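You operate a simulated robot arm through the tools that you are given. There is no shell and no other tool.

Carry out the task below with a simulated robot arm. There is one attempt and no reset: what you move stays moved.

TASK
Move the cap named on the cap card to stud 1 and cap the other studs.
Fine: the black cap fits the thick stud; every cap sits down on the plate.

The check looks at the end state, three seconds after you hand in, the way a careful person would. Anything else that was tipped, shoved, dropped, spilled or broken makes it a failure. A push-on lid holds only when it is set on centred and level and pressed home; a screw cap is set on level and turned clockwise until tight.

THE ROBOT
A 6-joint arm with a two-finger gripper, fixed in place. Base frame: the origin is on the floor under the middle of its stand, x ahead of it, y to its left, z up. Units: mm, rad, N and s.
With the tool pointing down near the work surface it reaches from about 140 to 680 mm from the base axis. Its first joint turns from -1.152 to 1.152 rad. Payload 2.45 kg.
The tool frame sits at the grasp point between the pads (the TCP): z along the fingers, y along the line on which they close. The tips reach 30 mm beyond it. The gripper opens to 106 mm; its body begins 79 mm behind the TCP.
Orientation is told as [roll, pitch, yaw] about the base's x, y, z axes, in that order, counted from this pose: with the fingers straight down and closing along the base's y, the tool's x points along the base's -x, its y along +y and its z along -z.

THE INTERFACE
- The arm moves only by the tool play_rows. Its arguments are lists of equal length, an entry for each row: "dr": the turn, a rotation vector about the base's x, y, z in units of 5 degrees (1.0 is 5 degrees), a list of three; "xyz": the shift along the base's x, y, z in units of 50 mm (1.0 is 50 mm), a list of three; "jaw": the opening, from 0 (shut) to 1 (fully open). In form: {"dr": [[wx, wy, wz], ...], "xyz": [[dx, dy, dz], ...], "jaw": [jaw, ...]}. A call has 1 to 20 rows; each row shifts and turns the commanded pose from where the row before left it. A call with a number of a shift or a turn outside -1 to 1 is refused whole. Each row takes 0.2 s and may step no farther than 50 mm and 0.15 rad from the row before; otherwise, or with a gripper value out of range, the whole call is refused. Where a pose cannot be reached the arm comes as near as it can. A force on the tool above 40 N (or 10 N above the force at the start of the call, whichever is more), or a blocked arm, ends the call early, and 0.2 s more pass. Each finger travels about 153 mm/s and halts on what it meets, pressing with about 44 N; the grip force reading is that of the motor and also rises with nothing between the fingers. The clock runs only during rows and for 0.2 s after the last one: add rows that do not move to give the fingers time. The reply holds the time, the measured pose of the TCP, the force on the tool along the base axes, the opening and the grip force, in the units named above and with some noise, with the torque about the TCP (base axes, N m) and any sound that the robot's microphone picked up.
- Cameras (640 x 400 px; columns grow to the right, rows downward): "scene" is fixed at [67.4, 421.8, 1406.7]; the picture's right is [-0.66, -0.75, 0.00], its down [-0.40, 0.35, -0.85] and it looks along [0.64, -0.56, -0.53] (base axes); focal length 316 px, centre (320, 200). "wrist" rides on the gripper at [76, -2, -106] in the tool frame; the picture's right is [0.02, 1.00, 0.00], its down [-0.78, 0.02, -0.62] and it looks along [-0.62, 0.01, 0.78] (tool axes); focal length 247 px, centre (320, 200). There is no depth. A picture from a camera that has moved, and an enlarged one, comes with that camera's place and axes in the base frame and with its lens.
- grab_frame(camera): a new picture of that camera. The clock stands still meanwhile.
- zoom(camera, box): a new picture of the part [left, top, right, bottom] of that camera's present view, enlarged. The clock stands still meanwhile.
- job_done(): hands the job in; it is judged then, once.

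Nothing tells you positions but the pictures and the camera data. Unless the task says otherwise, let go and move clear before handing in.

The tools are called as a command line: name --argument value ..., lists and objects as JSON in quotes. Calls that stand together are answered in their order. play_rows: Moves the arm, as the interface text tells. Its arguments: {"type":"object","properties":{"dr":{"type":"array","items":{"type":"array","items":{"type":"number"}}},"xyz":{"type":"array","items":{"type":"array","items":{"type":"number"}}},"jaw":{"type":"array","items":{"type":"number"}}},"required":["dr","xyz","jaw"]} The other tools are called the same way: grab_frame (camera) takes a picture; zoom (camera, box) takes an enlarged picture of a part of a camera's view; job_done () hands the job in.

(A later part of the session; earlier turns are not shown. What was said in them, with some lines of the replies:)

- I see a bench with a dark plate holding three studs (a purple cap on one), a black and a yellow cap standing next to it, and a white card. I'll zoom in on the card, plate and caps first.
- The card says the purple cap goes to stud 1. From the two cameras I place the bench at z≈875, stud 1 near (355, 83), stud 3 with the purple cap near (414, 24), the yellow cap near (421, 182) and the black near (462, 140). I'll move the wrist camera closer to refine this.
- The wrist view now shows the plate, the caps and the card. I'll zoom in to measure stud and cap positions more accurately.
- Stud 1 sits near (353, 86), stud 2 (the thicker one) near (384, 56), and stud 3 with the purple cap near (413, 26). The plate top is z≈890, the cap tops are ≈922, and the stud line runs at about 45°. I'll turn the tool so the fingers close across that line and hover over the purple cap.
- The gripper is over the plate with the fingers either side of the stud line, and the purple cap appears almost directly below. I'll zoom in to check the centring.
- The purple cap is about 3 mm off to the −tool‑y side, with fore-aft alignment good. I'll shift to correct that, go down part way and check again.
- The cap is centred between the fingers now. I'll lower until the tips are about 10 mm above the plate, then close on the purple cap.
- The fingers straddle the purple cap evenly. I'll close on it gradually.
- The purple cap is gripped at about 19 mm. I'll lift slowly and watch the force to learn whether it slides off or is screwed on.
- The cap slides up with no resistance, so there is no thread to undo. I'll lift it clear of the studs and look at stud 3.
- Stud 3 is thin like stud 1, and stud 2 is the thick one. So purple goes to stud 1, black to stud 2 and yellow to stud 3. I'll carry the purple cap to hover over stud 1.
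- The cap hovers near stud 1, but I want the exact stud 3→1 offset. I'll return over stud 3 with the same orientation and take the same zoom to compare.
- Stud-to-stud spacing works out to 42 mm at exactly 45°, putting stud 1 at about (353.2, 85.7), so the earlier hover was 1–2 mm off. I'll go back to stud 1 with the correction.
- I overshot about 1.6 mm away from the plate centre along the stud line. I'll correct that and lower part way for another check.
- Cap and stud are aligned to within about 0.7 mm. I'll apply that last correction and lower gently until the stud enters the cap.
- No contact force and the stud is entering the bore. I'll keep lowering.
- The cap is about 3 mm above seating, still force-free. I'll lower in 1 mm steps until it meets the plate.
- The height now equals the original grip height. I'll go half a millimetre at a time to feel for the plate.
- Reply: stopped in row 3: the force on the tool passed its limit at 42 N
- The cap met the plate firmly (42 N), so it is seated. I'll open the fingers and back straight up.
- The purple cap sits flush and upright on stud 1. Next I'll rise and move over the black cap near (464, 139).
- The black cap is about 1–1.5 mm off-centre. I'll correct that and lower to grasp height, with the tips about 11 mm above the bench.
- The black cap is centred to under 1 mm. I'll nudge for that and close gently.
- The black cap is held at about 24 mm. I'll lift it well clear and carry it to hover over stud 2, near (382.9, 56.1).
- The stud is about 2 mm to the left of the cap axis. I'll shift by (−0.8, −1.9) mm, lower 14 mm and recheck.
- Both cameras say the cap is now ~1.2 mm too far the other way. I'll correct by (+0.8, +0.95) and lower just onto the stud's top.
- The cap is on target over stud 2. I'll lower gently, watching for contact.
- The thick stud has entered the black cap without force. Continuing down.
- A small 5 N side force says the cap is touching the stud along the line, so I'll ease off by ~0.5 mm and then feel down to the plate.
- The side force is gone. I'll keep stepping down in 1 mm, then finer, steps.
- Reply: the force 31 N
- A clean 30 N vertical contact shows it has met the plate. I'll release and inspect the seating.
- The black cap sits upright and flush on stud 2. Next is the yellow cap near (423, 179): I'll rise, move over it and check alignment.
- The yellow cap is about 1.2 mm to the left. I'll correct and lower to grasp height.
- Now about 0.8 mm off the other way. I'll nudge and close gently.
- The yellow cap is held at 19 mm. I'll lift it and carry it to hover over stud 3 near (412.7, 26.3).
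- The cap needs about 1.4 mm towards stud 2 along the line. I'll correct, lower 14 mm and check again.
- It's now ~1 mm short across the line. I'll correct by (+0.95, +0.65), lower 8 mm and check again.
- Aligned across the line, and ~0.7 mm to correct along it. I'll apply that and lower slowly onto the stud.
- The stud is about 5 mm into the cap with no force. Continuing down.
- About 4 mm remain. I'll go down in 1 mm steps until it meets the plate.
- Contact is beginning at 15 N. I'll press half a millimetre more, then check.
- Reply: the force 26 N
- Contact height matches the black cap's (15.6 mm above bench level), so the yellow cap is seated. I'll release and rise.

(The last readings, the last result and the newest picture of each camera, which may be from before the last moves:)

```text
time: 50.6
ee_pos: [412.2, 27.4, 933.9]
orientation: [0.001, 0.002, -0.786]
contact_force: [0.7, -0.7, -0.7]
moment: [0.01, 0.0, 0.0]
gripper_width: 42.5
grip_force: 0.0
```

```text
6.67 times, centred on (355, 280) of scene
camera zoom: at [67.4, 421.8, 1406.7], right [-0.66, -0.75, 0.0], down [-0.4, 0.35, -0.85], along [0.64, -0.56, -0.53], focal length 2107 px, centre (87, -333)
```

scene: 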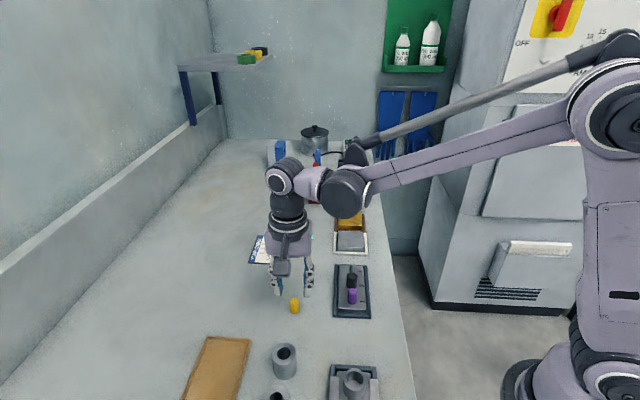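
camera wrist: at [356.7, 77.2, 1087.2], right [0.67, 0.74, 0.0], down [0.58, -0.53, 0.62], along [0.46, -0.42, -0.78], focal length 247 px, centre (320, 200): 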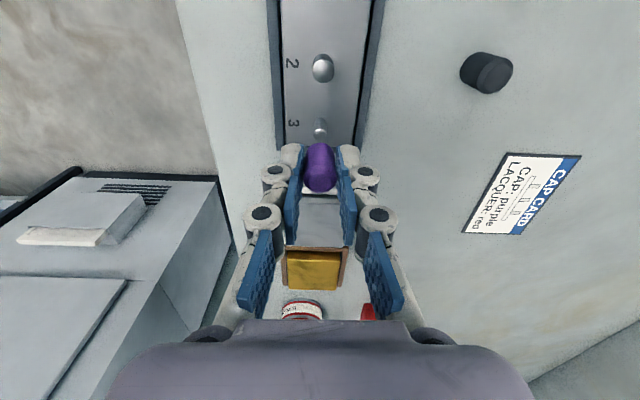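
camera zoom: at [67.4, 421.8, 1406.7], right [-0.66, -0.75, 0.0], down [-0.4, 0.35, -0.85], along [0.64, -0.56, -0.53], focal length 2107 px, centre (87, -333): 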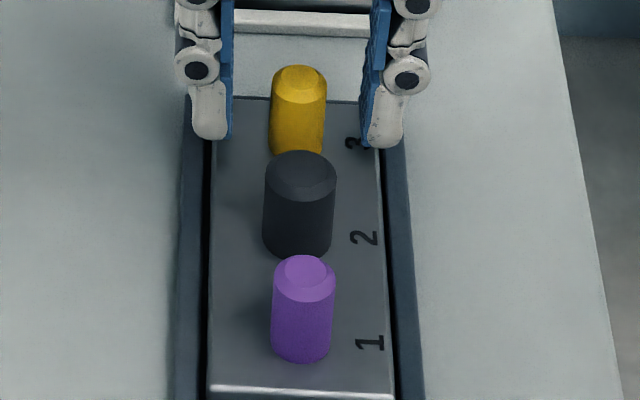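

All three caps look upright. I'll rise and step back to the survey position to inspect them from the side.

play_rows --dr '[[0, 0, 0], [0, 0, 0], [0, 0, 0], [0, 0, 0], [0, 0, 1], [0, 0, 1], [0, 0, 1], [0, 0, 1], [0, 0, 1], [0, 0, 1], [0, 0, 1], [0, 0, 1], [0, 0, 1], [0, 0, 0]]' --xyz '[[0, 0, 0.2], [0, 0, 0.4], [0, 0, 0.5], [0, 0, 0.5], [-0.3, 0.07, 0], [-0.3, 0.07, 0], [-0.3, 0.07, 0], [-0.3, 0.07, 0], [-0.3, 0.07, 0], [-0.3, 0.07, 0], [-0.3, 0.07, 0], [-0.3, 0.07, 0], [-0.3, 0.07, 0], [0, 0, 0]]' --jaw '[0.4, 0.4, 0.4, 0.4, 0.5, 0.6, 0.7, 0.8, 0.9, 1, 1, 1, 1, 1]'

grab_frame --camera "wrist"

grab_frame --camera "scene"

zoom --camera "scene" --box '[330, 255, 380, 325]'

zoom --camera "wrist" --box '[250, 125, 410, 245]'

```text
time: 53.6
ee_pos: [277.4, 59.2, 1012.5]
orientation: [0.0, 0.003, 0.0]
contact_force: [0.6, -0.6, -0.8]
moment: [-0.02, 0.0, -0.02]
gripper_width: 106.1
grip_force: 0.0
```

```text
taken
camera wrist: at [201.7, 57.0, 1119.6], right [-0.02, 1.0, 0.0], down [0.78, 0.02, 0.62], along [0.62, 0.01, -0.78], focal length 247 px, centre (320, 200)
```

wrist: 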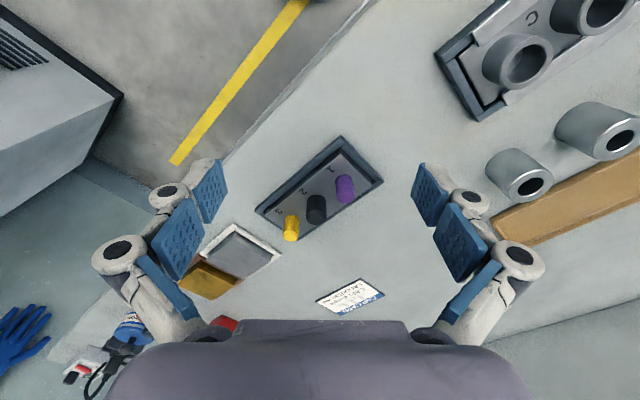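

```text
taken
```

scene: 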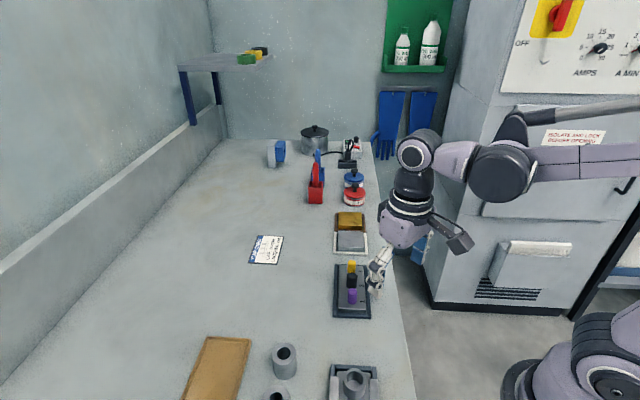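

```text
5.71 times, centred on (355, 290) of scene
camera zoom: at [67.3, 421.8, 1406.7], right [-0.66, -0.75, 0.0], down [-0.4, 0.35, -0.85], along [0.64, -0.56, -0.53], focal length 1806 px, centre (120, -314)
```

zoom: 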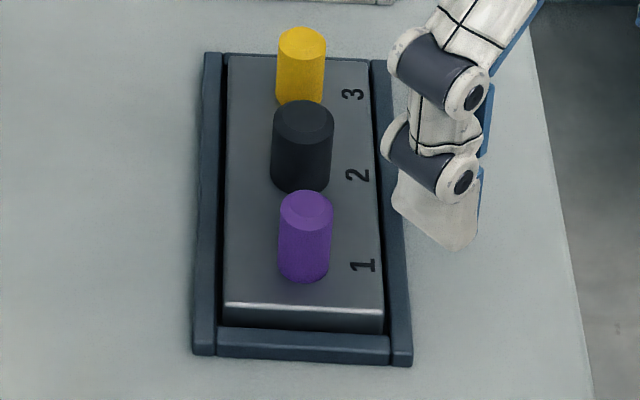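

```text
3.33 times, centred on (330, 185) of wrist
camera zoom: at [201.7, 57.0, 1119.6], right [-0.02, 1.0, 0.0], down [0.78, 0.02, 0.62], along [0.62, 0.01, -0.78], focal length 823 px, centre (287, 250)
```

zoom: 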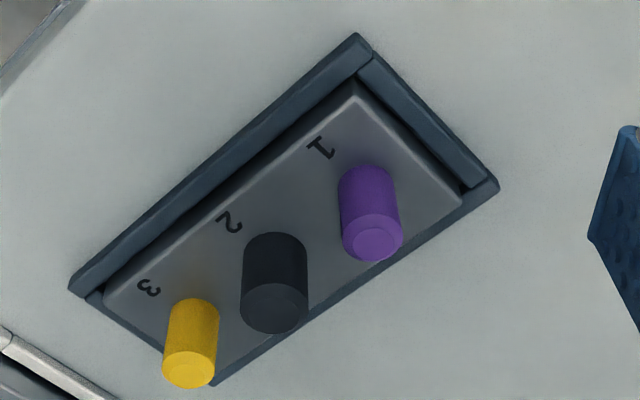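

All three caps stand on their studs and the plate has not shifted from its first position. One last close zoom to check there is no gap under any cap.

zoom --camera "scene" --box '[340, 284, 372, 304]'

zoom --camera "scene" --box '[340, 258, 372, 290]'

zoom --camera "wrist" --box '[280, 160, 360, 245]'

```text
16.00 times, centred on (356, 294) of scene
camera zoom: at [67.3, 421.8, 1406.7], right [-0.66, -0.75, 0.0], down [-0.4, 0.35, -0.85], along [0.64, -0.56, -0.53], focal length 5057 px, centre (-256, -1304)
```

zoom: 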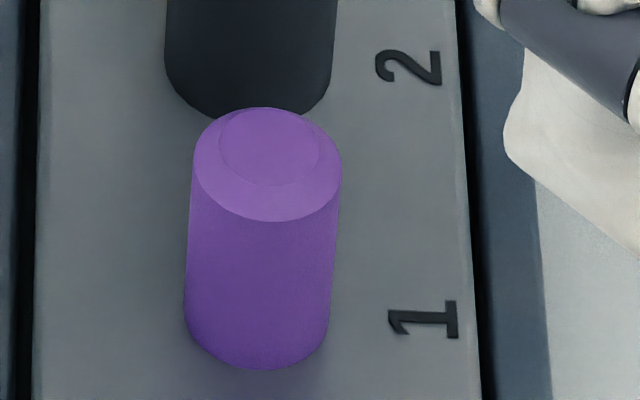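

```text
12.50 times, centred on (356, 274) of scene
camera zoom: at [67.3, 421.8, 1406.7], right [-0.66, -0.75, 0.0], down [-0.4, 0.35, -0.85], along [0.64, -0.56, -0.53], focal length 3951 px, centre (-130, -725)
```

zoom: 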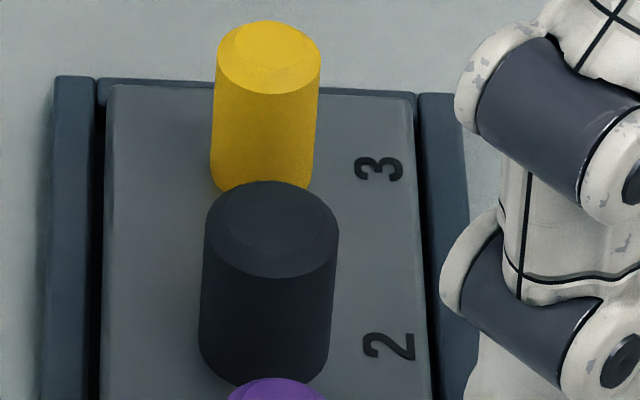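

```text
4.71 times, centred on (320, 202) of wrist
camera zoom: at [201.7, 57.0, 1119.6], right [-0.02, 1.0, 0.0], down [0.78, 0.02, 0.62], along [0.62, 0.01, -0.78], focal length 1162 px, centre (320, 188)
```

zoom: 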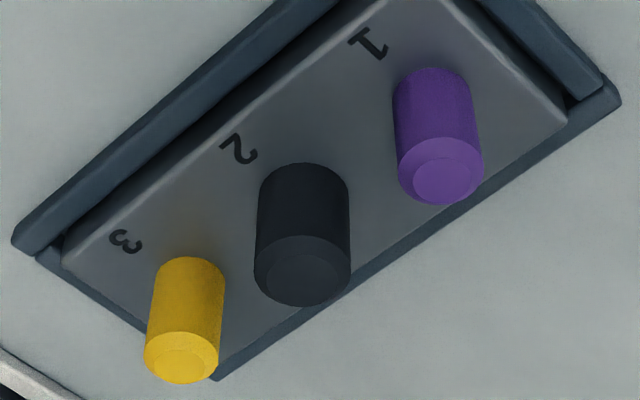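

The purple cap is on stud 1, the black cap on the thick stud 2 and the yellow cap on stud 3. All sit upright and flush on the plate, and the arm is clear, so I'm handing in.

job_done

```text
The job is handed in.
```

I've put all three caps on their studs and handed the job in; I haven't been told whether it passed the check.

- **Stud 1:** the purple cap, which is the one named on the card, moved over from stud 3.
- **Stud 2 (the thick stud):** the black cap.
- **Stud 3:** the yellow cap.

The caps slid on freely, with no thread to turn. I pressed each one down until it met the plate, with 26 to 42 N of contact force. In the last pictures all three stand upright with no visible gap underneath, and the plate is where it started. I touched nothing else, and the arm had let go and moved clear before I handed in.
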